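You operate a simulated robot arm through the tools that you are given. There is no shell and no other tool.

You run a simulated robot arm. Do the job below in one go: nothing can be reset, and whatever is moved stays where it is left.

## Task
Clamp cover 56 and brush its dust off with the wash tray's cleaner.
Fine: clamp before brushing; brush back on the ledge, tray lid shut; the cover stays clamped. What is to be rubbed or washed off counts as gone when no trace of it is left.

Only the result counts: the job must be done as asked and must still hold three seconds after the hand-in. Knocking over, shifting, dropping, spilling or breaking anything else fails it. A push-on lid holds only when it is set on centred and level and pressed home; a screw cap is set on level and turned clockwise until tight.

## Robot
A 7-joint arm with a two-finger gripper, fixed in place. Base frame: the origin is at the foot of the arm, x ahead of it, y to its left, z up; the work surface is at about z = 0. Units: mm, degrees, N and s.
With the tool pointing down near the work surface it reaches from about 160 to 380 mm from the base axis. Its first joint turns from -72.0 to 72.0 degrees. Payload 0.6 kg.
The tool frame sits at the grasp point between the pads (the TCP): z along the fingers, y along the line on which they close. The tips reach 22 mm beyond it. Largest opening 92 mm; the body of the gripper starts 65 mm behind the TCP.
Orientation is that of the tool frame in the base frame, as [roll, pitch, yaw] about the fixed x, y, z axes, in that order (R = Rz(yaw) Ry(pitch) Rx(roll)). With the fingers straight down and closing along the base's y, the tool's x points along the base's -x, its y along +y and its z along -z.

## Interface
- The arm moves only by the tool drive_tool. Its argument "plan" is a list of rows, each a list of 3 entries, a list of its own where there are three numbers: the turn, a rotation vector about the tool's x, y, z in degrees, then the shift along the tool's x, y, z in mm, then the opening, from 0 (shut) to 1 (fully open). In form: [[[rx, ry, rz], [x, y, z], gripper], ...]. A call has 1 to 20 rows; each row is the pose to reach, as a shift and turn from the pose commanded when the call began, along the tool's axes at that moment. Rows are played at 5 a second. More than 50 mm and 8.6 degrees between two rows, or a gripper value outside its range, and nothing of the call is played. A pose out of reach is approached as far as the arm can. The call stops where the force on the tool passes 40 N (or 10 N more than at its start, if that is more) or the arm is blocked; 0.2 s more then pass. Each finger halts on what it meets, pressing with about 26 N; the grip force reading is that of the motor and also rises with nothing between the fingers. The clock runs only during rows and for 0.2 s after the last one: add rows that repeat a pose to give the fingers time. The reply holds the time, the measured pose of the TCP, the force on the tool along the base axes, the opening and the grip force, in the units named above and with some noise, with the torque about the TCP (base axes, N m) and any sound that the robot's microphone picked up.
- Cameras (640 x 400 px; columns grow to the right, rows downward): "scene" is fixed at [54.9, -274.5, 400.4]; the picture's right is [0.78, -0.63, 0.00], its down [-0.39, -0.48, -0.79] and it looks along [0.50, 0.61, -0.61] (base axes); focal length 247 px, centre (320, 200). "wrist" rides on the gripper at [71, 19, -102] in the tool frame; the picture's right is [-0.26, 0.97, 0.00], its down [-0.75, -0.20, -0.63] and it looks along [-0.60, -0.16, 0.78] (tool axes); focal length 280 px, centre (320, 200). There is no depth. A picture from a camera that has moved, and an enlarged one, comes with that camera's place and axes in the base frame and with its lens.
- camera(camera): a new picture of that camera. No time passes.
- close_up(camera, box): a new picture of the part [left, top, right, bottom] of that camera's present view, enlarged. No time passes.
- sign_off(): hands the job in; it is judged then, once.

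Places have to be worked out from the pictures, the camera data and where the tool is seen. Open the gripper and draw the arm clear of the work before you hand the job in, unless the task says otherwise.

The tools are called after "Emit:" as a command line: name --argument value ..., lists and objects as JSON in quotes. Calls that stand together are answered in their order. drive_tool: Moves the arm, as the interface text tells. Its arguments: {"type":"object","properties":{"plan":{"type":"array","items":{"type":"array"}}},"required":["plan"]} The other tools are called the same way: camera (camera) takes a picture; close_up (camera, box) takes an enlarged picture of a part of a camera's view; sign_off () hands the job in.

At the start:

```text
time_s: 0.0
eef_pos: [256.0, -6.1, 251.6]
tool_rot: [179.9, -0.1, 179.9]
wrist_force: [0.2, 0.5, -0.2]
moment: [0.03, -0.03, 0.02]
grip_width: 91.8
grip_force: 0.0
```

scene: 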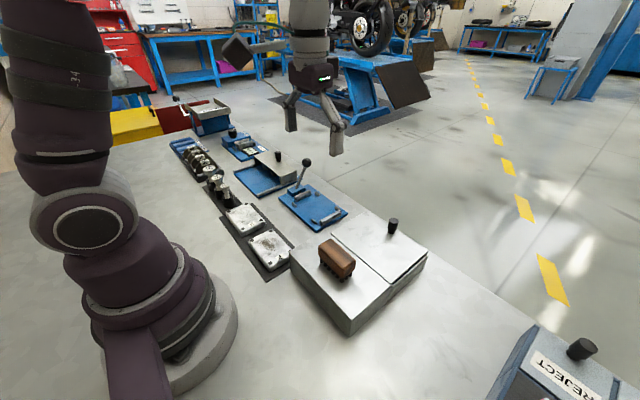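
wrist: 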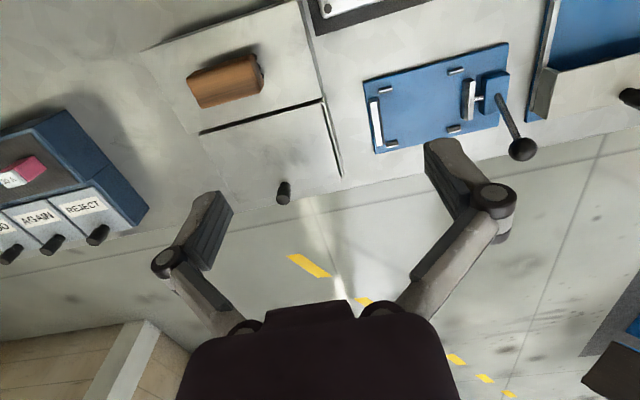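

I start by taking enlarged views to make out the covers, clamp, brush and wash tray.

Emit:
close_up --camera "scene" --box '[160, 120, 320, 220]'

Emit:
close_up --camera "scene" --box '[200, 190, 440, 340]'

Emit:
close_up --camera "scene" --box '[220, 130, 380, 230]'

Emit:
close_up --camera "wrist" --box '[0, 0, 640, 400]'

```text
4.00 times, centred on (240, 170) of scene
camera zoom: at [54.9, -274.5, 400.4], right [0.78, -0.63, 0.0], down [-0.39, -0.48, -0.79], along [0.5, 0.61, -0.61], focal length 989 px, centre (640, 320)
```

zoom: 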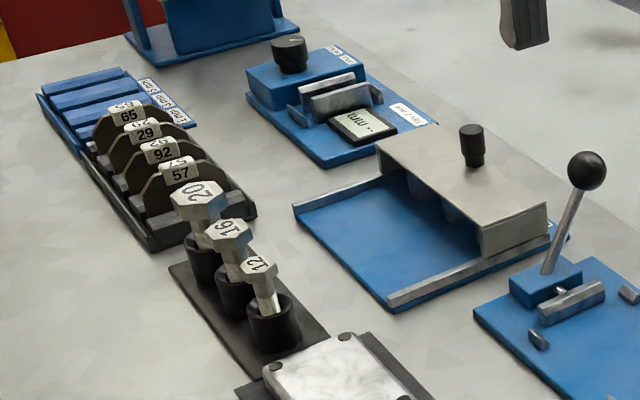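

```text
2.67 times, centred on (320, 265) of scene
camera zoom: at [54.9, -274.5, 400.4], right [0.78, -0.63, 0.0], down [-0.39, -0.48, -0.79], along [0.5, 0.61, -0.61], focal length 660 px, centre (320, 27)
```

zoom: 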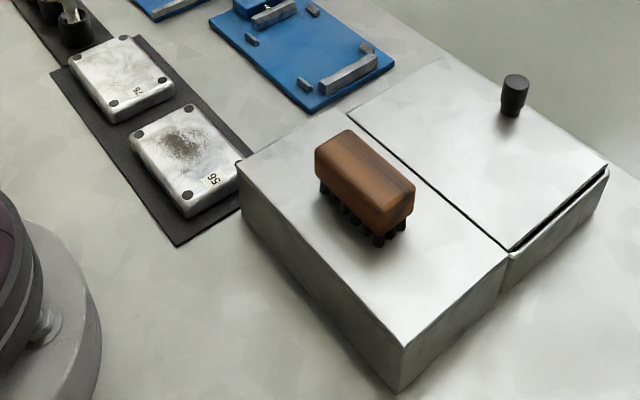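

```text
4.00 times, centred on (300, 180) of scene
camera zoom: at [54.9, -274.5, 400.4], right [0.78, -0.63, 0.0], down [-0.39, -0.48, -0.79], along [0.5, 0.61, -0.61], focal length 989 px, centre (400, 280)
```

zoom: 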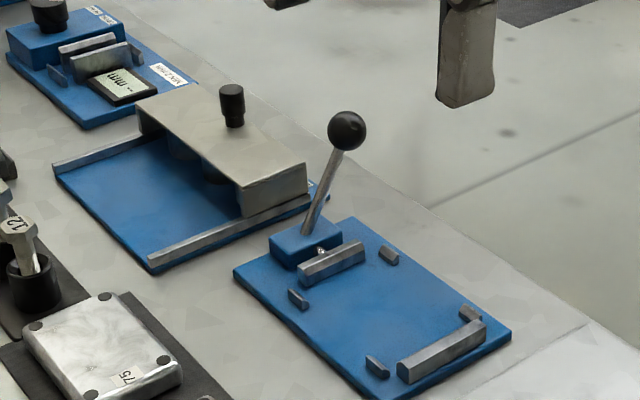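

```text
1.00 times, centred on (320, 200) of wrist (not enlarged: the box is as wide or as high as the picture)
camera zoom: at [184.2, 12.7, 352.6], right [0.26, 0.97, 0.0], down [0.75, -0.2, 0.63], along [0.6, -0.16, -0.78], focal length 280 px, centre (320, 200)
```

zoom: 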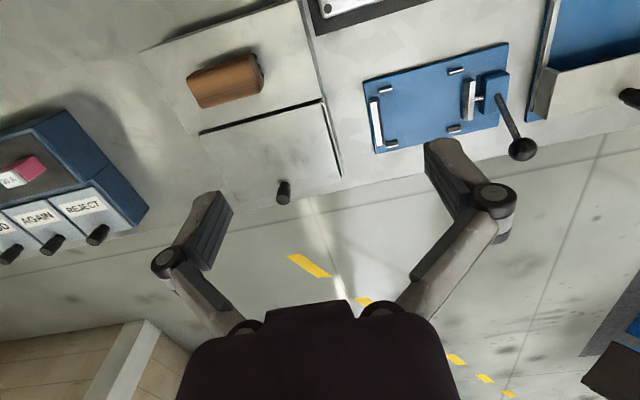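

The clamp, the covers on their mat, and the wash tray with brush and knobbed lid are roughly located: cover 56 near (183, 44), brush near (240, -88), clamp near (340, 120). I move the hand back and up a bit so the wrist camera sees the covers and the clamp from above.

Emit:
drive_tool --plan '[[[0, 0, 0], [18, 22, -9], 1], [[0, 0, 0], [37, 44, -18], 1], [[0, 0, 0], [56, 66, -28], 1], [[0, 0, 0], [56, 66, -28], 1]]'

Emit:
camera --camera "wrist"

```text
time_s: 1.0
eef_pos: [199.2, 60.7, 279.0]
tool_rot: [-180.0, 0.1, -180.0]
wrist_force: [0.1, 0.2, 0.8]
moment: [0.03, -0.01, 0.0]
grip_width: 92.1
grip_force: 0.0
```

```text
taken
camera wrist: at [126.1, 79.4, 380.6], right [0.26, 0.96, 0.0], down [0.75, -0.2, 0.62], along [0.6, -0.16, -0.78], focal length 280 px, centre (320, 200)
```

wrist: 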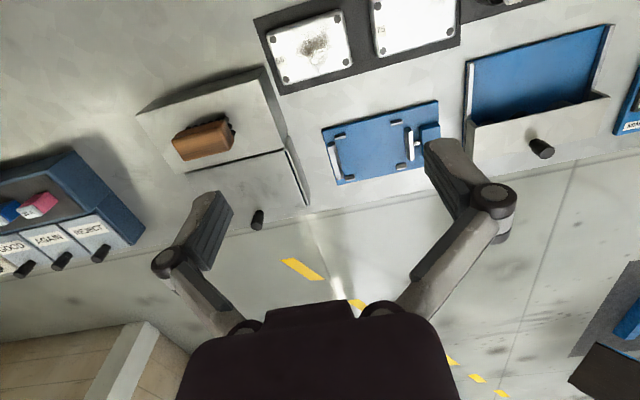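

The wrist view shows both covers, the clamp and the tray. I enlarge each one for accurate corners.

Emit:
close_up --camera "wrist" --box '[240, 0, 400, 100]'

Emit:
close_up --camera "wrist" --box '[310, 90, 470, 190]'

Emit:
close_up --camera "wrist" --box '[130, 60, 330, 240]'

```text
4.00 times, centred on (320, 50) of wrist
camera zoom: at [126.1, 79.4, 380.6], right [0.26, 0.96, 0.0], down [0.75, -0.2, 0.62], along [0.6, -0.16, -0.78], focal length 1122 px, centre (320, 800)
```

zoom: 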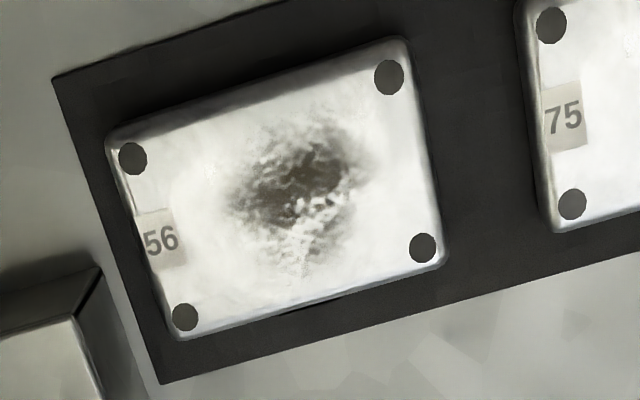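

```text
4.00 times, centred on (390, 140) of wrist
camera zoom: at [126.1, 79.4, 380.6], right [0.26, 0.96, 0.0], down [0.75, -0.2, 0.62], along [0.6, -0.16, -0.78], focal length 1122 px, centre (40, 440)
```

zoom: 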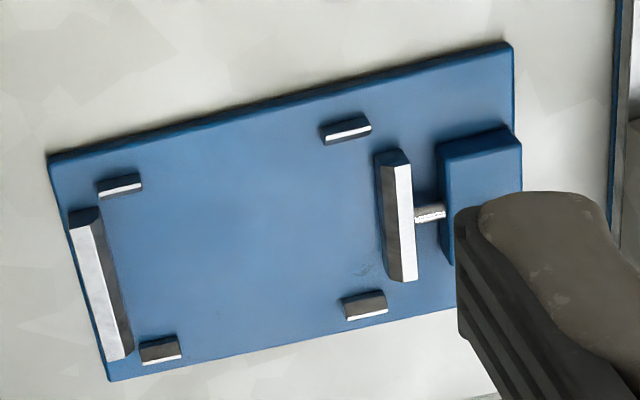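

```text
2.22 times, centred on (230, 150) of wrist
camera zoom: at [126.1, 79.4, 380.6], right [0.26, 0.96, 0.0], down [0.75, -0.2, 0.62], along [0.6, -0.16, -0.78], focal length 623 px, centre (520, 311)
```

zoom: 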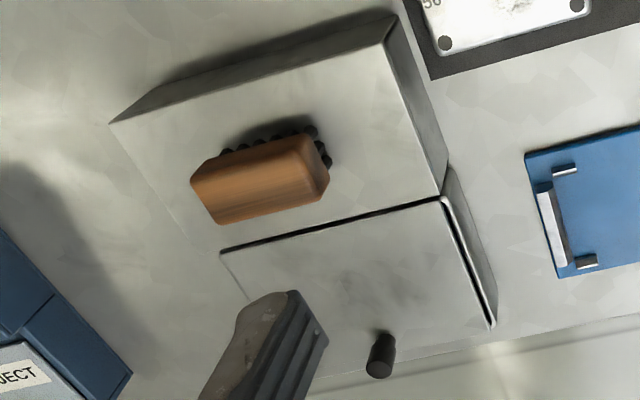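

Cover 56 spans about x 160–217, y 8–94; the clamp has its fixed jaw at y≈50, the moving jaw at y≈151 and posts at x≈308/378. The lever's motion is unclear, so I move nearer to look at it.

Emit:
drive_tool --plan '[[[0, 0, 0], [-14, 27, 16], 1], [[0, 0, 0], [-28, 54, 32], 1], [[0, 0, 0], [-42, 80, 48], 1], [[0, 0, 0], [-56, 107, 64], 1], [[0, 0, 0], [-71, 134, 79], 1], [[0, 0, 0], [-71, 134, 79], 1]]'

Emit:
camera --camera "wrist"

```text
time_s: 2.4
eef_pos: [269.9, 193.6, 199.4]
tool_rot: [179.9, 0.0, -180.0]
wrist_force: [-0.6, 0.0, -0.4]
moment: [0.01, -0.03, -0.02]
grip_width: 92.1
grip_force: 0.0
```

```text
taken
camera wrist: at [198.1, 212.2, 301.0], right [0.26, 0.96, 0.0], down [0.75, -0.2, 0.63], along [0.6, -0.16, -0.78], focal length 280 px, centre (320, 200)
```

wrist: 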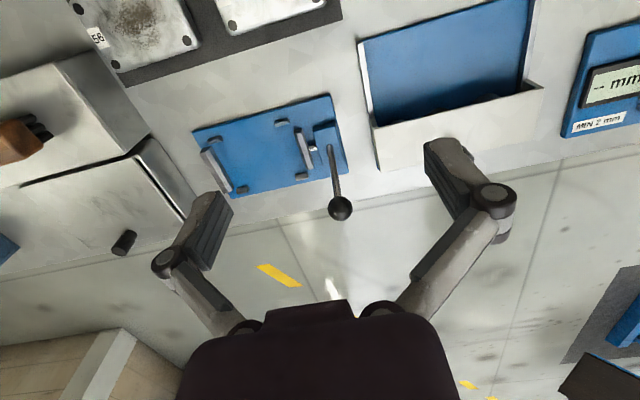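

Now I enlarge the lever and jaw region.

Emit:
close_up --camera "wrist" --box '[260, 90, 380, 230]'

Emit:
close_up --camera "scene" --box '[270, 145, 350, 230]'

Emit:
close_up --camera "wrist" --box '[180, 80, 360, 220]'

```text
2.86 times, centred on (320, 160) of wrist
camera zoom: at [198.1, 212.2, 301.0], right [0.26, 0.96, 0.0], down [0.75, -0.2, 0.63], along [0.6, -0.16, -0.78], focal length 801 px, centre (320, 314)
```

zoom: 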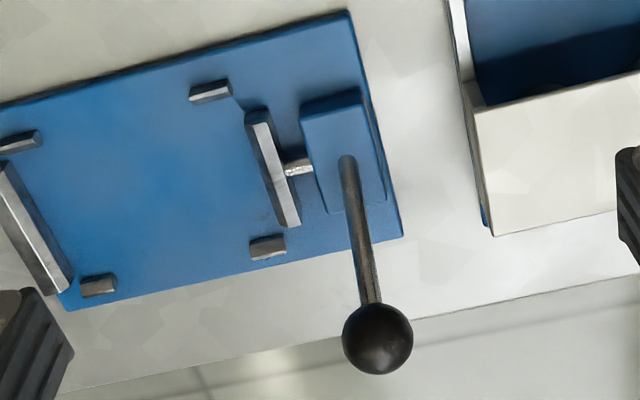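

```text
4.71 times, centred on (310, 188) of scene
camera zoom: at [54.9, -274.5, 400.4], right [0.78, -0.63, 0.0], down [-0.39, -0.48, -0.79], along [0.5, 0.61, -0.61], focal length 1164 px, centre (367, 259)
```

zoom: 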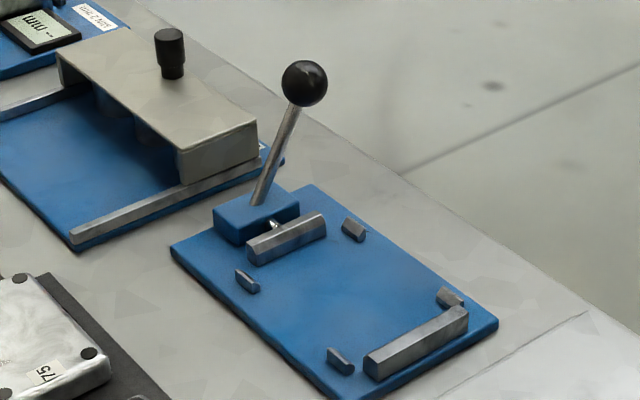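

```text
2.86 times, centred on (270, 150) of wrist
camera zoom: at [198.1, 212.2, 301.0], right [0.26, 0.96, 0.0], down [0.75, -0.2, 0.63], along [0.6, -0.16, -0.78], focal length 801 px, centre (463, 343)
```

zoom: 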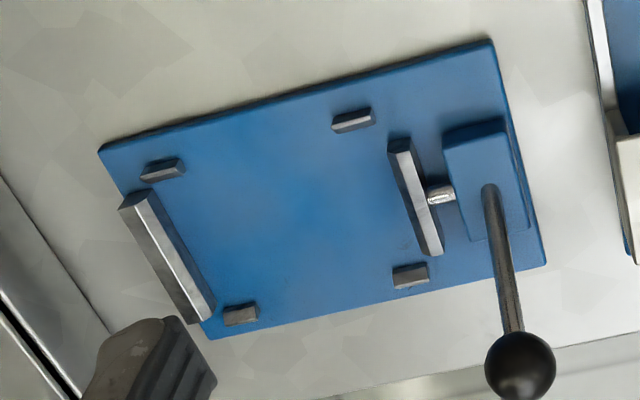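

The lever leans about 30° toward +x from a block at about (346, 184), with its ball at about (382, 184, 85). Before using it, the cover goes in: I turn the hand 90° so the fingers close along x and move above cover 56 for a closer look.

Emit:
drive_tool --plan '[[[0, 0, -7.5], [7, -12, 3], 1], [[0, 0, -15], [14, -24, 6], 1], [[0, 0, -22.5], [20, -36, 9], 1], [[0, 0, -30], [27, -48, 12], 1], [[0, 0, -37.5], [34, -60, 15], 1], [[0, 0, -45], [41, -71, 18], 1], [[0, 0, -52.5], [48, -83, 21], 1], [[0, 0, -60], [55, -95, 25], 1], [[0, 0, -67.5], [62, -107, 29], 1], [[0, 0, -75], [68, -119, 33], 1], [[0, 0, -82.5], [75, -131, 36], 1], [[0, 0, -90], [81.4, -142.6, 39], 1], [[0, 0, -90], [81.4, -142.6, 39], 1]]'

Emit:
camera --camera "wrist"

Emit:
camera --camera "scene"

```text
time_s: 5.2
eef_pos: [189.5, 51.6, 162.4]
tool_rot: [-180.0, 0.1, -89.9]
wrist_force: [0.7, -1.0, 0.3]
moment: [-0.06, -0.02, 0.01]
grip_width: 91.9
grip_force: 0.0
```

```text
taken
camera wrist: at [168.9, -20.0, 263.9], right [-0.97, 0.26, 0.0], down [0.2, 0.75, 0.63], along [0.16, 0.6, -0.78], focal length 280 px, centre (320, 200)
```

wrist: 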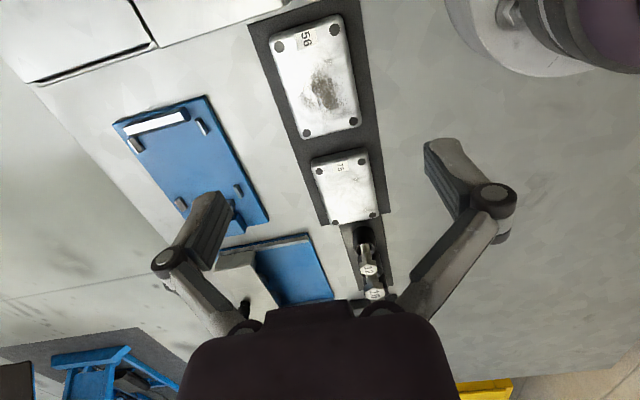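

```text
taken
```

scene: 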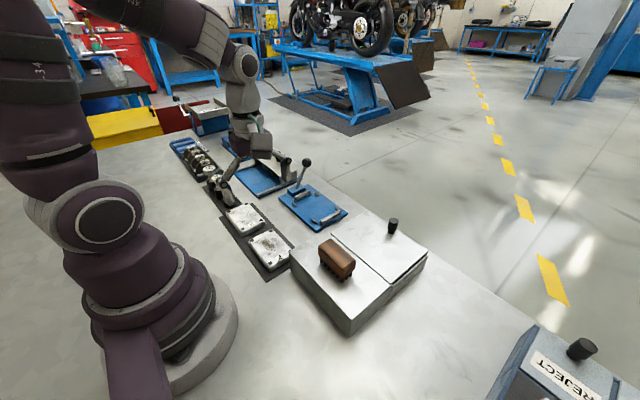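

The hand is above cover 56. I enlarge the wrist view to measure its edges and height.

Emit:
close_up --camera "wrist" --box '[240, 0, 400, 150]'

Emit:
close_up --camera "scene" --box '[210, 190, 310, 290]'

```text
2.67 times, centred on (320, 75) of wrist
camera zoom: at [168.9, -20.0, 263.9], right [-0.97, 0.26, 0.0], down [0.2, 0.75, 0.63], along [0.16, 0.6, -0.78], focal length 748 px, centre (320, 533)
```

zoom: 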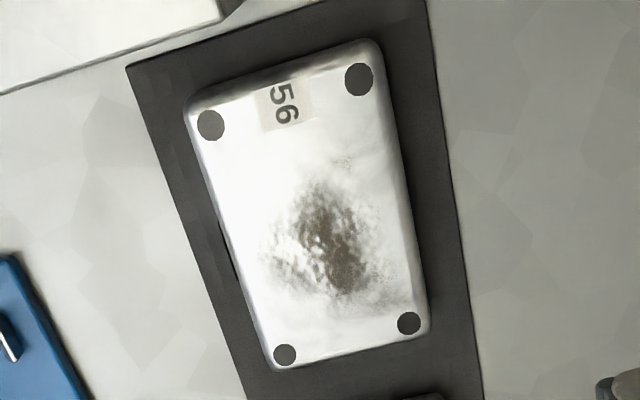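

```text
4.00 times, centred on (260, 240) of scene
camera zoom: at [54.9, -274.5, 400.4], right [0.78, -0.63, 0.0], down [-0.39, -0.48, -0.79], along [0.5, 0.61, -0.61], focal length 989 px, centre (560, 40)
```

zoom: 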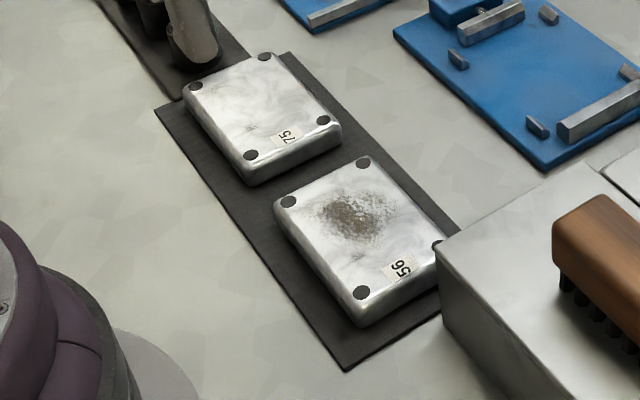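

Bolt heads triangulate to x 166.6/210.5, y 13.3/87.1, z≈22, so cover 56 is centred at about (188.5, 50.2) and is 57 mm wide along x. I lower the open fingers around it, tips just above the mat.

Emit:
drive_tool --plan '[[[0, 0, 0], [1.4, 1, 35], 1], [[0, 0, 0], [1.4, 1, 70], 1], [[0, 0, 0], [1.4, 1, 100], 1], [[0, 0, 0], [1.4, 1, 120], 1], [[0, 0, 0], [1.4, 1, 130], 1], [[0, 0, 0], [1.4, 1, 135], 1], [[0, 0, 0], [1.4, 1, 136], 1]]'

Emit:
camera --camera "wrist"

Emit:
close_up --camera "scene" --box '[190, 180, 330, 290]'

```text
time_s: 6.8
eef_pos: [188.4, 50.1, 23.4]
tool_rot: [-180.0, 0.0, -90.0]
wrist_force: [-0.2, -0.4, -0.6]
moment: [-0.01, 0.01, 0.01]
grip_width: 91.9
grip_force: 0.0
```

```text
taken
camera wrist: at [167.6, -21.6, 125.7], right [-0.97, 0.26, 0.0], down [0.2, 0.75, 0.62], along [0.16, 0.6, -0.78], focal length 280 px, centre (320, 200)
```

wrist: 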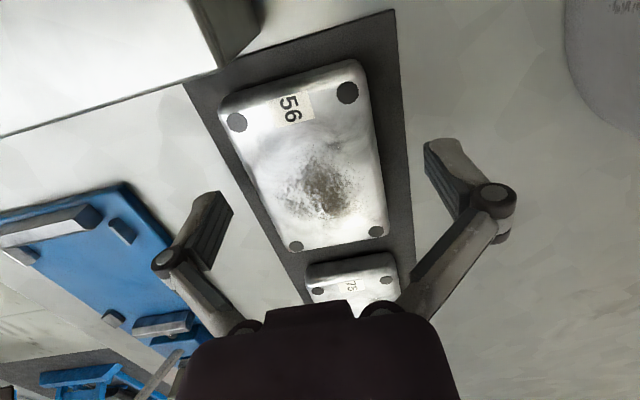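

```text
3.64 times, centred on (260, 235) of scene
camera zoom: at [54.9, -274.5, 400.4], right [0.78, -0.63, 0.0], down [-0.39, -0.48, -0.79], along [0.5, 0.61, -0.61], focal length 899 px, centre (538, 73)
```

zoom: 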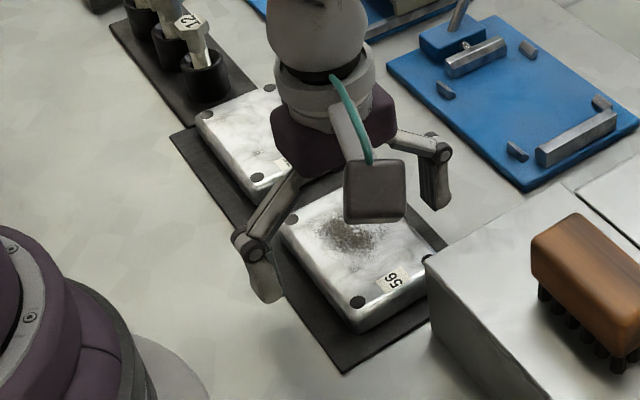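

The fingers straddle the cover with no contact. I raise 2 mm for tip clearance and close on the cover.

Emit:
drive_tool --plan '[[[0, 0, 0], [0, 0, -2], 1], [[0, 0, 0], [0, 0, -2], 0.75], [[0, 0, 0], [0, 0, -2], 0.55], [[0, 0, 0], [0, 0, -2], 0.4], [[0, 0, 0], [0, 0, -2], 0.4], [[0, 0, 0], [0, 0, -2], 0.4]]'

Emit:
camera --camera "wrist"

```text
time_s: 8.2
eef_pos: [188.6, 50.3, 25.8]
tool_rot: [-179.9, 0.0, -90.1]
wrist_force: [3.7, -0.7, 18.6]
moment: [-0.03, -0.11, -0.03]
grip_width: 59.6
grip_force: 26.2
```

```text
taken
camera wrist: at [168.1, -21.5, 128.2], right [-0.96, 0.26, 0.0], down [0.2, 0.75, 0.63], along [0.16, 0.6, -0.78], focal length 280 px, centre (320, 200)
```

wrist: 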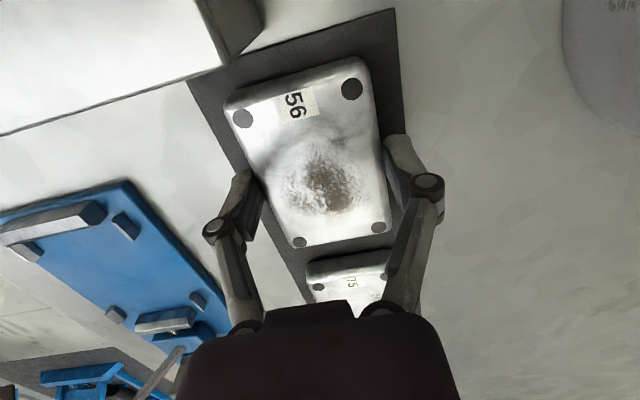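

Gripped at 59.6 mm, with 18.6 N upward on the tool, so the tips may be touching the mat. I lift gently by a few millimetres and check.

Emit:
drive_tool --plan '[[[0, 0, 0], [0, 0, -2], 0.4], [[0, 0, 0], [0, 0, -4], 0.4], [[0, 0, 0], [0, 0, -8], 0.4], [[0, 0, 0], [0, 0, -8], 0.4]]'

Emit:
camera --camera "wrist"

Emit:
close_up --camera "scene" --box '[190, 180, 330, 290]'

```text
time_s: 9.2
eef_pos: [188.8, 50.2, 34.8]
tool_rot: [180.0, 0.0, -90.0]
wrist_force: [-0.2, -0.5, -1.4]
moment: [-0.02, 0.0, -0.04]
grip_width: 59.7
grip_force: 25.7
```

```text
taken
camera wrist: at [168.2, -21.4, 135.8], right [-0.97, 0.26, 0.0], down [0.2, 0.75, 0.62], along [0.16, 0.6, -0.78], focal length 280 px, centre (320, 200)
```

wrist: 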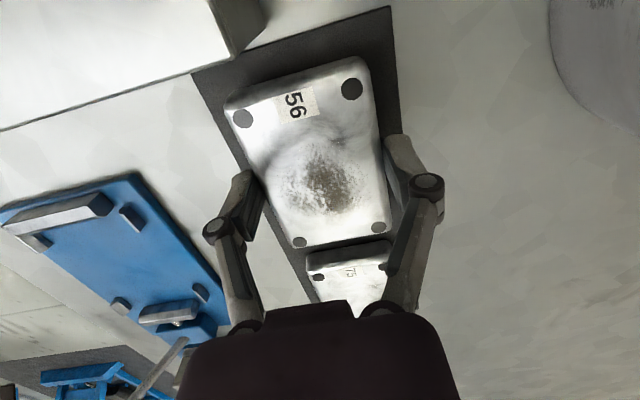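

```text
3.64 times, centred on (260, 235) of scene
camera zoom: at [54.9, -274.5, 400.4], right [0.78, -0.63, 0.0], down [-0.39, -0.48, -0.79], along [0.5, 0.61, -0.61], focal length 899 px, centre (538, 73)
```

zoom: 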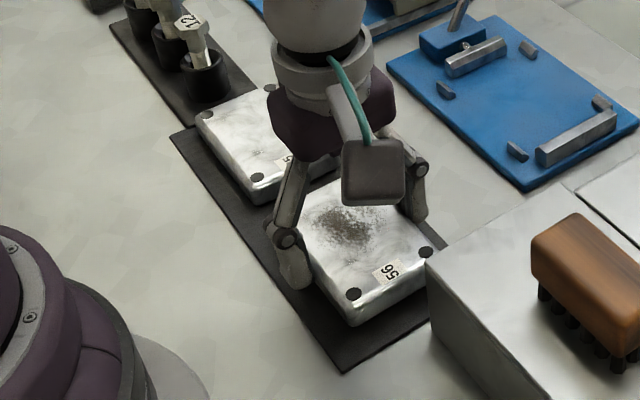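

The cover is held and lifts cleanly. I raise it to about z=80 and carry it over the clamp to about (341, 98).

Emit:
drive_tool --plan '[[[0, 0, 0], [0, 0, -15], 0.4], [[0, 0, 0], [0, 0, -30], 0.4], [[0, 0, 0], [0, 0, -45], 0.4], [[0, 0, 0], [-6, -19, -45], 0.4], [[0, 0, 0], [-12, -38, -45], 0.4], [[0, 0, 0], [-18, -57, -45], 0.4], [[0, 0, 0], [-24, -76, -45], 0.4], [[0, 0, 0], [-30, -95, -45], 0.4], [[0, 0, 0], [-36, -114, -45], 0.4], [[0, 0, 0], [-42, -133, -45], 0.4], [[0, 0, 0], [-47.8, -152.2, -45], 0.4], [[0, 0, 0], [-47.8, -152.2, -45], 0.4], [[0, 0, 0], [-47.8, -152.2, -45], 0.4]]'

Emit:
camera --camera "wrist"

Emit:
close_up --camera "scene" --box '[260, 130, 380, 240]'

```text
time_s: 12.0
eef_pos: [340.2, 96.8, 78.5]
tool_rot: [-180.0, 0.0, -90.0]
wrist_force: [0.4, -0.6, -1.4]
moment: [-0.03, -0.01, 0.01]
grip_width: 59.4
grip_force: 25.7
```

```text
taken
camera wrist: at [319.9, 26.0, 180.0], right [-0.97, 0.26, 0.0], down [0.2, 0.75, 0.62], along [0.16, 0.6, -0.78], focal length 280 px, centre (320, 200)
```

wrist: 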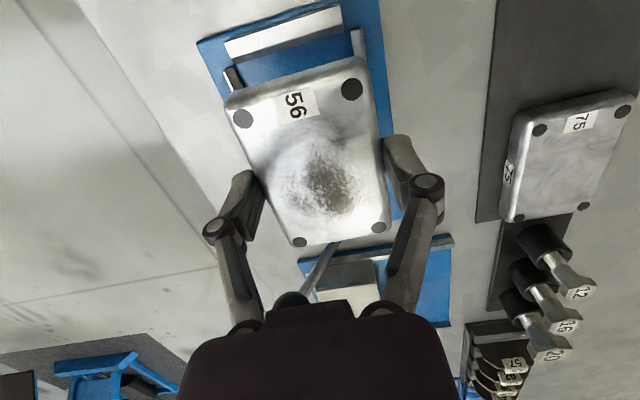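

```text
3.64 times, centred on (320, 185) of scene
camera zoom: at [54.9, -274.5, 400.4], right [0.78, -0.63, 0.0], down [-0.39, -0.48, -0.79], along [0.5, 0.61, -0.61], focal length 899 px, centre (320, 254)
```

zoom: 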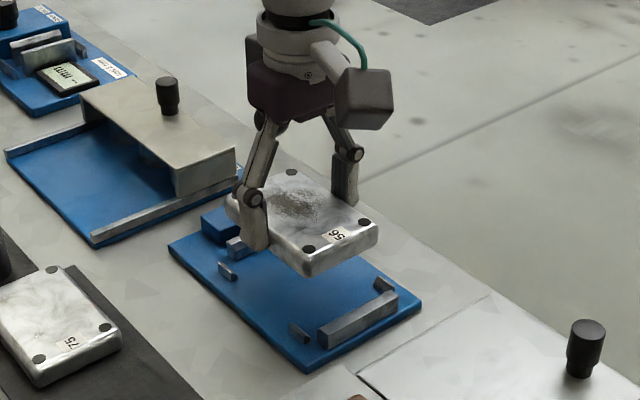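

The cover hangs above the clamp. I enlarge the wrist view to check alignment with the near posts and fixed jaw.

Emit:
close_up --camera "wrist" --box '[190, 0, 410, 130]'

Emit:
close_up --camera "scene" --box '[300, 185, 350, 235]'

```text
2.91 times, centred on (300, 65) of wrist
camera zoom: at [319.9, 26.0, 180.0], right [-0.97, 0.26, 0.0], down [0.2, 0.75, 0.62], along [0.16, 0.6, -0.78], focal length 816 px, centre (378, 593)
```

zoom: 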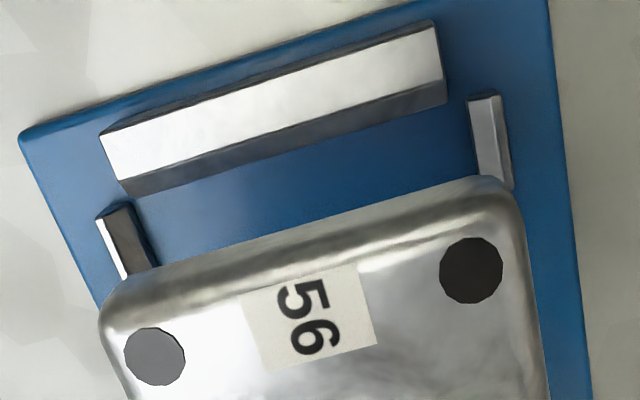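

```text
8.00 times, centred on (325, 210) of scene
camera zoom: at [54.9, -274.5, 400.4], right [0.78, -0.63, 0.0], down [-0.39, -0.48, -0.79], along [0.5, 0.61, -0.61], focal length 1978 px, centre (280, 120)
```

zoom: 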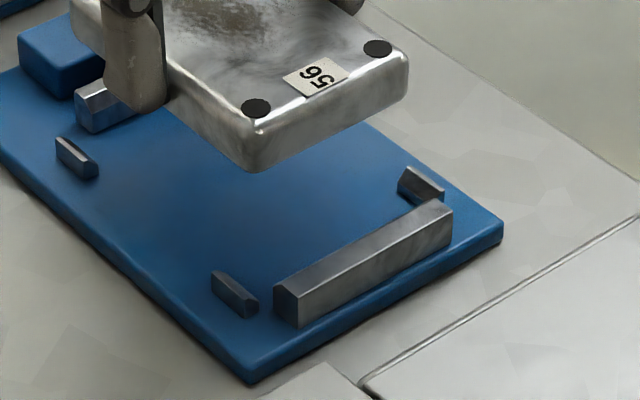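

By comparing the held cover with the posts in both views, the clamp centre is about x=343, some 3 mm further out than the cover. I shift +2.6 mm in x and lower to just above the posts, then check again.

Emit:
drive_tool --plan '[[[0, 0, 0], [0, -2.6, 0], 0.4], [[0, 0, 0], [0, -2.6, 15], 0.4], [[0, 0, 0], [0, -2.6, 28], 0.4], [[0, 0, 0], [0, -2.6, 36], 0.4], [[0, 0, 0], [0, -2.6, 36], 0.4]]'

Emit:
close_up --camera "wrist" --box '[190, 0, 410, 130]'

Emit:
close_up --camera "scene" --box '[280, 165, 350, 235]'

```text
time_s: 13.2
eef_pos: [343.7, 99.5, 42.7]
tool_rot: [179.9, 0.1, -90.0]
wrist_force: [-0.2, -0.6, -1.4]
moment: [0.02, -0.01, -0.03]
grip_width: 60.0
grip_force: 26.0
```

```text
2.91 times, centred on (300, 65) of wrist
camera zoom: at [323.5, 26.7, 145.5], right [-0.97, 0.26, 0.0], down [0.2, 0.75, 0.63], along [0.16, 0.6, -0.78], focal length 816 px, centre (378, 593)
```

zoom: 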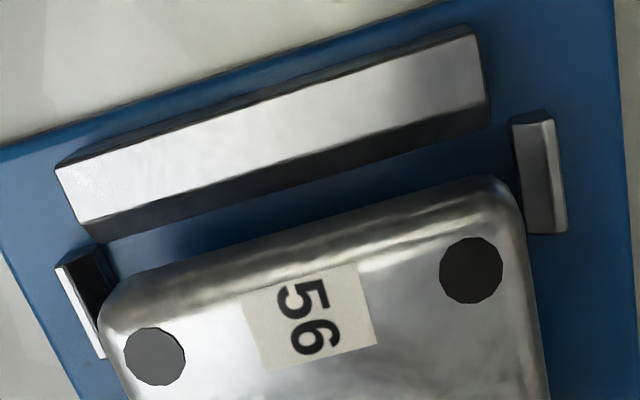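

```text
5.71 times, centred on (315, 200) of scene
camera zoom: at [54.9, -274.5, 400.4], right [0.78, -0.63, 0.0], down [-0.39, -0.48, -0.79], along [0.5, 0.61, -0.61], focal length 1413 px, centre (349, 200)
```

zoom: 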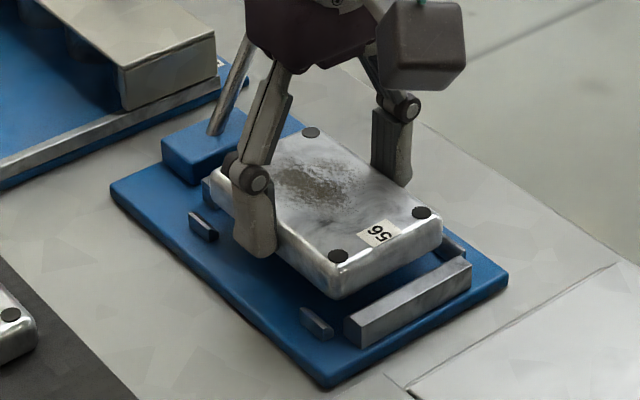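

The cover is within the posts, about 1 mm short in x and about 4 mm clear of the fixed jaw. I nudge it and lower in small steps while watching the force.

Emit:
drive_tool --plan '[[[0, 0, 0], [0, -1, 4], 0.4], [[0, 0, 0], [0, -1, 7], 0.4], [[0, 0, 0], [0, -1, 10], 0.4], [[0, 0, 0], [0, -1, 10], 0.4]]'

Emit:
close_up --camera "wrist" --box '[190, 0, 410, 130]'

Emit:
close_up --camera "scene" --box '[280, 165, 350, 235]'

```text
time_s: 14.2
eef_pos: [345.4, 97.4, 34.7]
tool_rot: [-179.9, 0.0, -90.0]
wrist_force: [0.3, -0.4, -1.4]
moment: [0.01, -0.02, 0.0]
grip_width: 59.5
grip_force: 26.3
```

```text
2.91 times, centred on (300, 65) of wrist
camera zoom: at [324.7, 26.0, 135.4], right [-0.97, 0.26, 0.0], down [0.2, 0.75, 0.62], along [0.16, 0.6, -0.78], focal length 816 px, centre (378, 593)
```

zoom: 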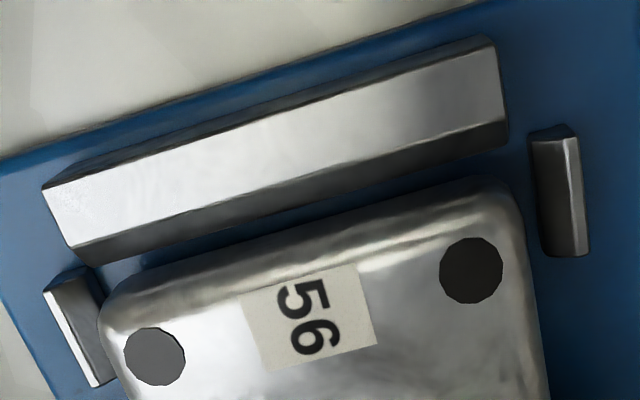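

```text
5.71 times, centred on (315, 200) of scene
camera zoom: at [54.9, -274.5, 400.4], right [0.78, -0.63, 0.0], down [-0.39, -0.48, -0.79], along [0.5, 0.61, -0.61], focal length 1413 px, centre (349, 200)
```

zoom: 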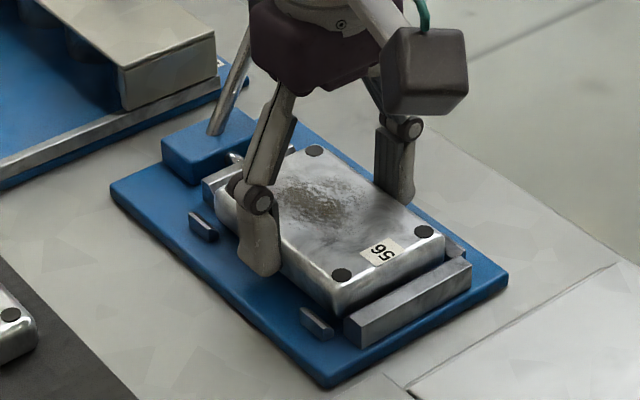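

Centred well between the posts. I continue down in 1–1.5 mm steps to touch the plate.

Emit:
drive_tool --plan '[[[0, 0, 0], [0, 0, 1.5], 0.4], [[0, 0, 0], [0, 0, 3], 0.4], [[0, 0, 0], [0, 0, 3], 0.4]]'

```text
time_s: 15.0
eef_pos: [345.8, 96.7, 30.6]
tool_rot: [179.9, 0.0, -90.0]
wrist_force: [-5.0, -3.3, 18.1]
moment: [-0.06, 0.16, 0.0]
grip_width: 59.7
grip_force: 25.8
```

Contact at 18 N with the TCP at z≈30.6, which fits a plate about 5 mm higher than the mat. I check the views before releasing.

Emit:
close_up --camera "wrist" --box '[190, 0, 410, 130]'

Emit:
close_up --camera "scene" --box '[280, 165, 350, 235]'

Emit:
camera --camera "wrist"

```text
2.91 times, centred on (300, 65) of wrist
camera zoom: at [325.0, 26.4, 132.6], right [-0.96, 0.26, 0.0], down [0.2, 0.75, 0.63], along [0.16, 0.6, -0.78], focal length 816 px, centre (378, 593)
```

zoom: 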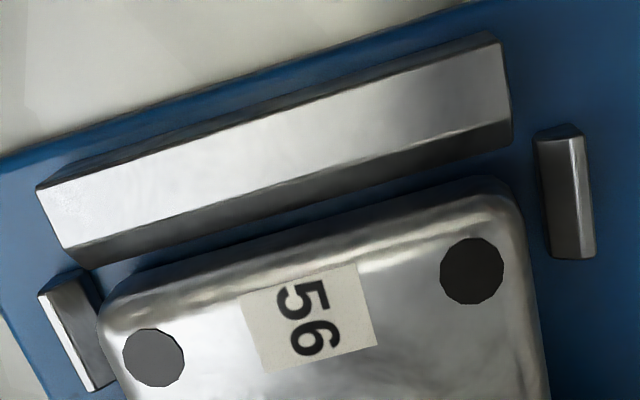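

```text
5.71 times, centred on (315, 200) of scene
camera zoom: at [54.8, -274.5, 400.4], right [0.78, -0.63, 0.0], down [-0.39, -0.48, -0.79], along [0.5, 0.61, -0.61], focal length 1413 px, centre (349, 200)
```

zoom: 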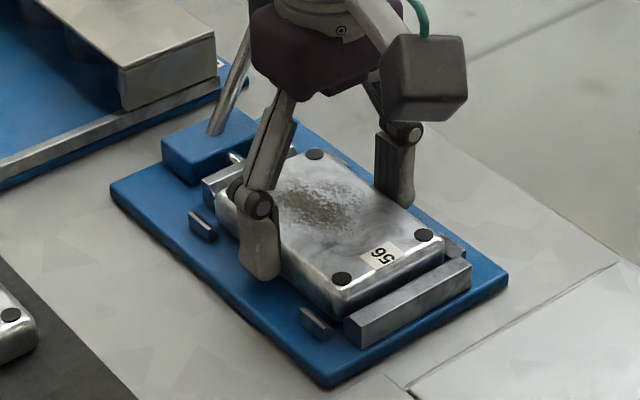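

```text
taken
camera wrist: at [325.0, 26.4, 132.6], right [-0.96, 0.26, 0.0], down [0.2, 0.75, 0.63], along [0.16, 0.6, -0.78], focal length 280 px, centre (320, 200)
```

wrist: 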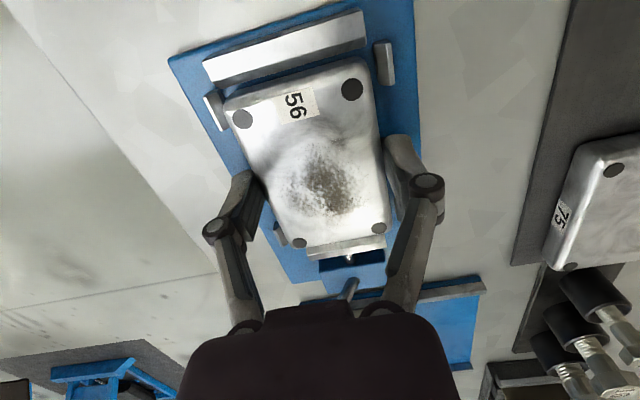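

The cover sits flat, centred between the posts and clear of both jaws. I relieve the pressure by about 1.5 mm, then open the fingers fully.

Emit:
drive_tool --plan '[[[0, 0, 0], [0, 0, -1.5], 0.4], [[0, 0, 0], [0, 0, -1.5], 0.65], [[0, 0, 0], [0, 0, -1.5], 0.72], [[0, 0, 0], [0, 0, -1.5], 0.85], [[0, 0, 0], [0, 0, -1.5], 1], [[0, 0, 0], [0, 0, -1.5], 1]]'

Emit:
camera --camera "wrist"

```text
time_s: 16.4
eef_pos: [345.8, 98.6, 32.6]
tool_rot: [-180.0, 0.1, -90.1]
wrist_force: [-0.4, -0.5, -0.6]
moment: [0.06, -0.02, 0.0]
grip_width: 92.2
grip_force: 0.3
```

```text
taken
camera wrist: at [324.9, 27.1, 133.8], right [-0.97, 0.26, 0.0], down [0.2, 0.75, 0.62], along [0.16, 0.6, -0.78], focal length 280 px, centre (320, 200)
```

wrist: 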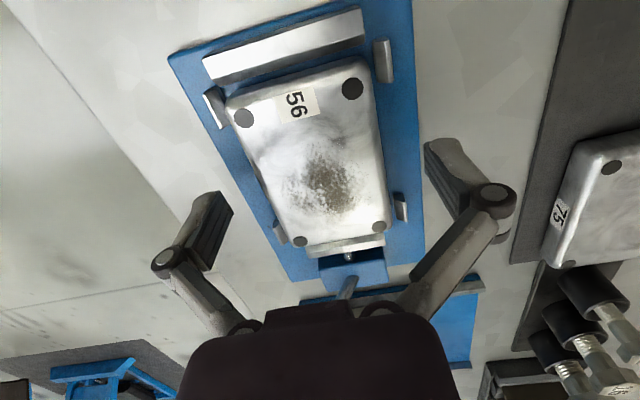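

The cover is released in the clamp, undisturbed. I raise the hand clear, turn it back to close along y, and move toward the lever.

Emit:
drive_tool --plan '[[[0, 0, 0], [0, 0, -25], 1], [[0, 0, 0], [0, 0, -55], 1], [[0, 0, 7.5], [-6, 2, -70], 1], [[0, 0, 15], [-12, 4, -85], 1], [[0, 0, 22.5], [-18, 5, -100], 1], [[0, 0, 30], [-24, 7, -115], 1], [[0, 0, 37.5], [-30, 9, -125], 1], [[0, 0, 45], [-36, 10, -132], 1], [[0, 0, 52.5], [-42, 12, -132], 1], [[0, 0, 60], [-48, 14, -132], 1], [[0, 0, 67.5], [-54, 16, -132], 0.8], [[0, 0, 75], [-60, 17, -132], 0.6], [[0, 0, 82.5], [-66, 19, -132], 0.55], [[0, 0, 90], [-71.4, 20.8, -132], 0.55], [[0, 0, 90], [-71.4, 20.8, -132], 0.55]]'

Emit:
camera --camera "wrist"

Emit:
camera --camera "scene"

```text
time_s: 19.6
eef_pos: [323.5, 169.3, 163.9]
tool_rot: [180.0, 0.0, 180.0]
wrist_force: [0.3, 0.7, 0.6]
moment: [0.0, -0.02, -0.01]
grip_width: 51.2
grip_force: 0.2
```

```text
taken
camera wrist: at [251.7, 187.9, 265.1], right [0.26, 0.96, 0.0], down [0.75, -0.21, 0.62], along [0.6, -0.16, -0.78], focal length 280 px, centre (320, 200)
```

wrist: 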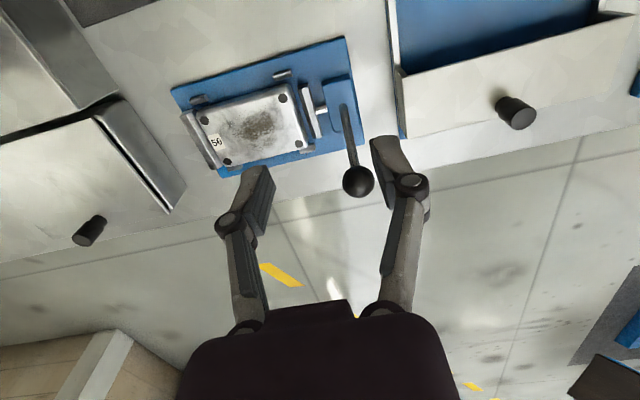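

```text
taken
```

scene: 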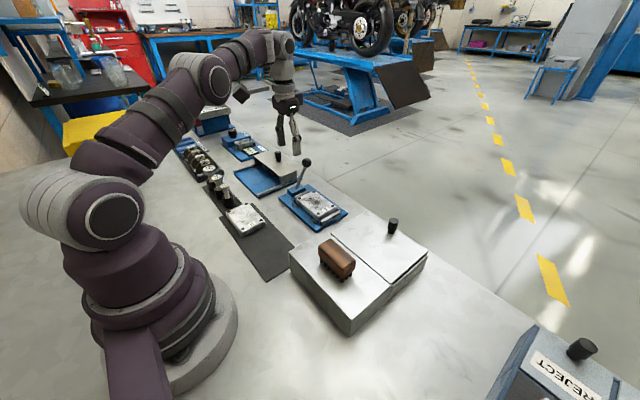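

The cover sits square in the clamp and the ball is at about (381, 183.5, 85). I tilt the fingers 35° outward and line them up with the ball, about 60 mm short of it.

Emit:
drive_tool --plan '[[[0, -7, 0], [-5, 3, 6], 0.55], [[0, -14, 0], [-10, 6, 12], 0.55], [[0, -21, 0], [-15, 9, 18], 0.55], [[0, -28, 0], [-19, 12, 24], 0.55], [[0, -35, 0], [-23.5, 14.4, 30], 0.55], [[0, -35, 0], [-23.5, 14.4, 30], 0.55]]'

Emit:
camera --camera "wrist"

Emit:
close_up --camera "scene" --box '[240, 90, 360, 220]'

```text
time_s: 21.0
eef_pos: [348.2, 184.8, 136.6]
tool_rot: [-180.0, 35.2, 180.0]
wrist_force: [1.1, -0.8, 0.9]
moment: [0.0, 0.01, 0.01]
grip_width: 50.5
grip_force: 0.1
```

```text
taken
camera wrist: at [230.2, 202.7, 178.4], right [0.21, 0.97, 0.15], down [0.26, -0.2, 0.94], along [0.94, -0.16, -0.29], focal length 280 px, centre (320, 200)
```

wrist: 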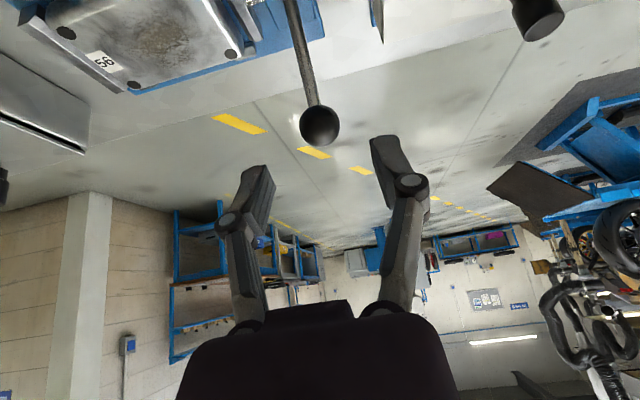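

```text
3.08 times, centred on (300, 155) of scene
camera zoom: at [54.9, -274.5, 400.4], right [0.78, -0.63, 0.0], down [-0.39, -0.48, -0.79], along [0.5, 0.61, -0.61], focal length 761 px, centre (382, 338)
```

zoom: 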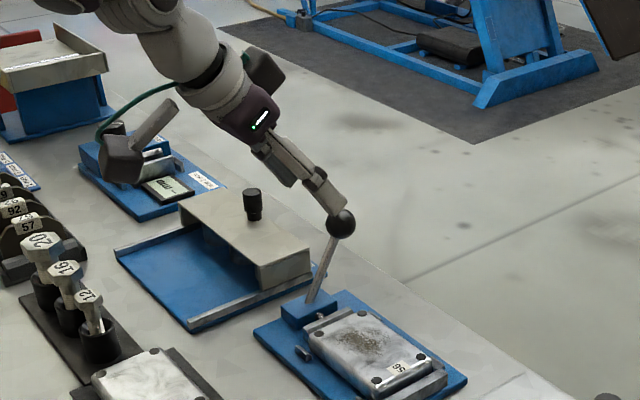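

The ball lies straight ahead along the finger axis at roughly 60 mm. I advance until it is between the pads.

Emit:
drive_tool --plan '[[[0, 0, 0], [0, 0, 20], 0.55], [[0, 0, 0], [0, 0, 38], 0.55], [[0, 0, 0], [0, 0, 50], 0.55], [[0, 0, 0], [0, 0, 58], 0.55], [[0, 0, 0], [0, 0, 58], 0.55]]'

Emit:
camera --camera "wrist"

Emit:
close_up --camera "scene" --box '[240, 90, 360, 220]'

```text
time_s: 22.2
eef_pos: [380.5, 184.0, 86.3]
tool_rot: [179.9, 34.9, 179.9]
wrist_force: [0.5, 1.0, -0.2]
moment: [-0.01, -0.03, -0.01]
grip_width: 50.5
grip_force: 0.0
```

```text
taken
camera wrist: at [263.1, 202.7, 129.1], right [0.21, 0.97, 0.15], down [0.26, -0.2, 0.94], along [0.94, -0.16, -0.29], focal length 280 px, centre (320, 200)
```

wrist: 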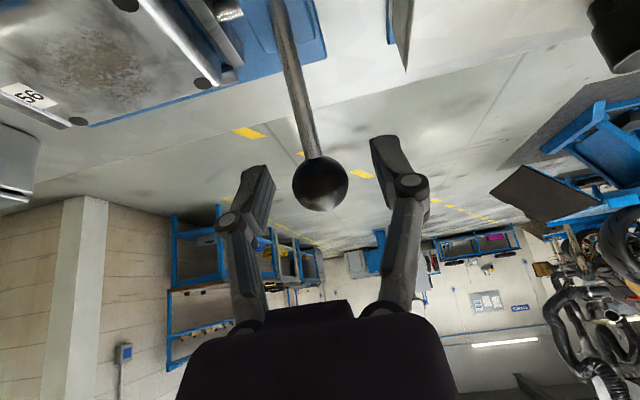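

```text
3.08 times, centred on (300, 155) of scene
camera zoom: at [54.9, -274.5, 400.4], right [0.78, -0.63, 0.0], down [-0.39, -0.48, -0.79], along [0.5, 0.61, -0.61], focal length 761 px, centre (382, 338)
```

zoom: 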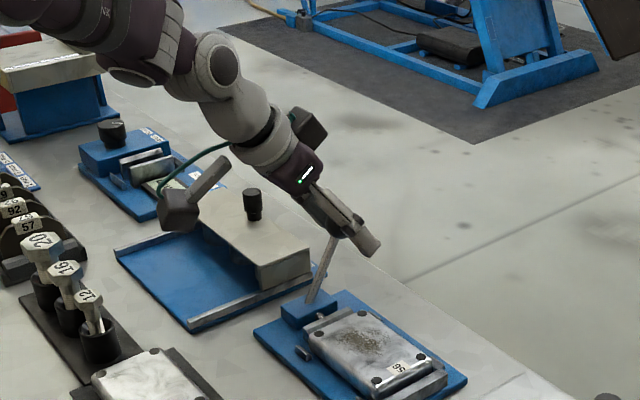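

The ball is exactly at the grasp point. I close on it.

Emit:
drive_tool --plan '[[[0, 0, 0], [0, 0, 0], 0.4], [[0, 0, 0], [0, 0, 0], 0.2], [[0, 0, 0], [0, 0, 0], 0.1], [[0, 0, 0], [0, 0, 0], 0.1]]'

```text
time_s: 23.2
eef_pos: [379.4, 183.9, 86.3]
tool_rot: [-180.0, 34.9, 180.0]
wrist_force: [-0.8, -0.5, 0.8]
moment: [0.01, 0.03, 0.01]
grip_width: 24.4
grip_force: 28.4
```

Ball gripped. I try a small pull, about 8 mm, toward the base along the assumed arc (-x, slightly up) and read the force.

Emit:
drive_tool --plan '[[[0, 0, 0], [1.7, 0, -3.6], 0.1], [[0, 0, 0], [3.4, 0, -7.3], 0.1], [[0, 0, 0], [3.4, 0, -7.3], 0.1]]'

Emit:
camera --camera "wrist"

```text
time_s: 24.0
eef_pos: [374.4, 183.9, 90.8]
tool_rot: [180.0, 35.1, -180.0]
wrist_force: [5.8, 0.3, -5.8]
moment: [0.01, -0.55, -0.02]
grip_width: 24.2
grip_force: 28.2
```

```text
taken
camera wrist: at [256.2, 202.8, 133.4], right [0.22, 0.96, 0.15], down [0.26, -0.2, 0.94], along [0.94, -0.16, -0.29], focal length 280 px, centre (320, 200)
```

wrist: 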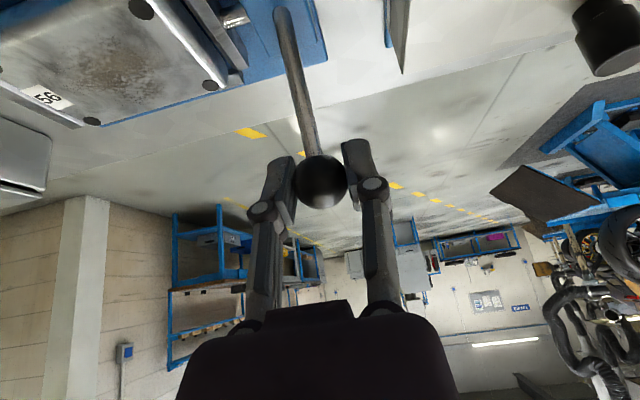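

Only 8 N of resistance while the tool moved about 6 mm, which suggests the lever follows. I check in the scene view.

Emit:
close_up --camera "scene" --box '[280, 130, 360, 220]'

Emit:
close_up --camera "wrist" --box '[180, 0, 380, 125]'

```text
4.44 times, centred on (320, 175) of scene
camera zoom: at [54.9, -274.5, 400.4], right [0.78, -0.63, 0.0], down [-0.39, -0.48, -0.79], along [0.5, 0.61, -0.61], focal length 1099 px, centre (320, 311)
```

zoom: 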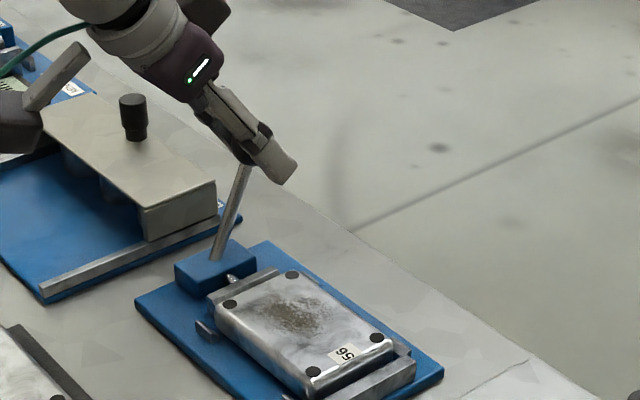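

```text
3.20 times, centred on (280, 62) of wrist
camera zoom: at [256.2, 202.8, 133.4], right [0.22, 0.96, 0.15], down [0.26, -0.2, 0.94], along [0.94, -0.16, -0.29], focal length 897 px, centre (448, 640)
```

zoom: 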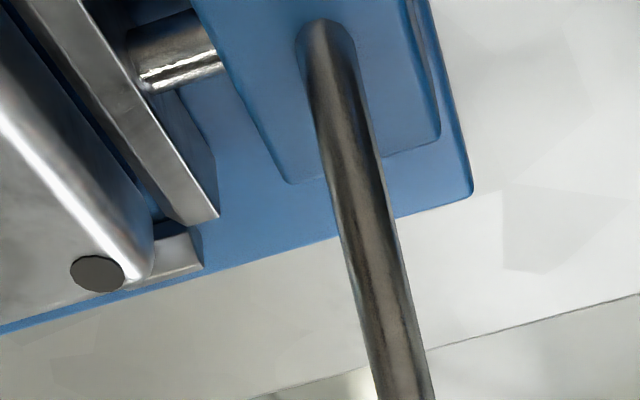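

The reading is still ambiguous, so I continue the pull another ~14 mm along the arc and watch whether the force builds.

Emit:
drive_tool --plan '[[[0, 0, 0], [3.1, 0, -3.7], 0.1], [[0, 0, 0], [6.2, 0, -7.4], 0.1], [[0, 0, 0], [9.3, 0, -11.1], 0.1], [[0, 0, 0], [9.3, 0, -11.1], 0.1]]'

Emit:
camera --camera "wrist"

Emit:
close_up --camera "scene" --box '[280, 130, 360, 220]'

```text
time_s: 25.0
eef_pos: [359.0, 183.9, 95.9]
tool_rot: [180.0, 35.1, 179.9]
wrist_force: [10.1, -0.9, 3.0]
moment: [0.02, -0.74, 0.02]
grip_width: 24.3
grip_force: 27.4
```

```text
taken
camera wrist: at [241.1, 202.9, 138.3], right [0.22, 0.96, 0.15], down [0.26, -0.2, 0.94], along [0.94, -0.17, -0.29], focal length 280 px, centre (320, 200)
```

wrist: 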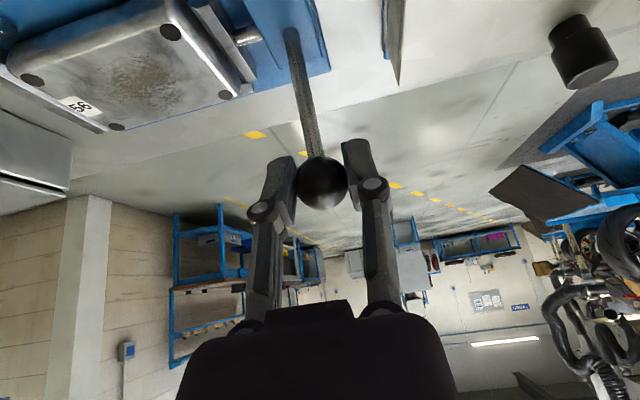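

```text
4.44 times, centred on (320, 175) of scene
camera zoom: at [54.8, -274.5, 400.4], right [0.78, -0.63, 0.0], down [-0.39, -0.48, -0.79], along [0.5, 0.61, -0.61], focal length 1099 px, centre (320, 311)
```

zoom: 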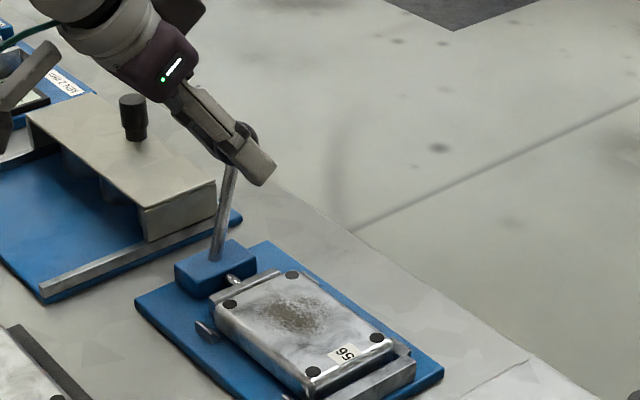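

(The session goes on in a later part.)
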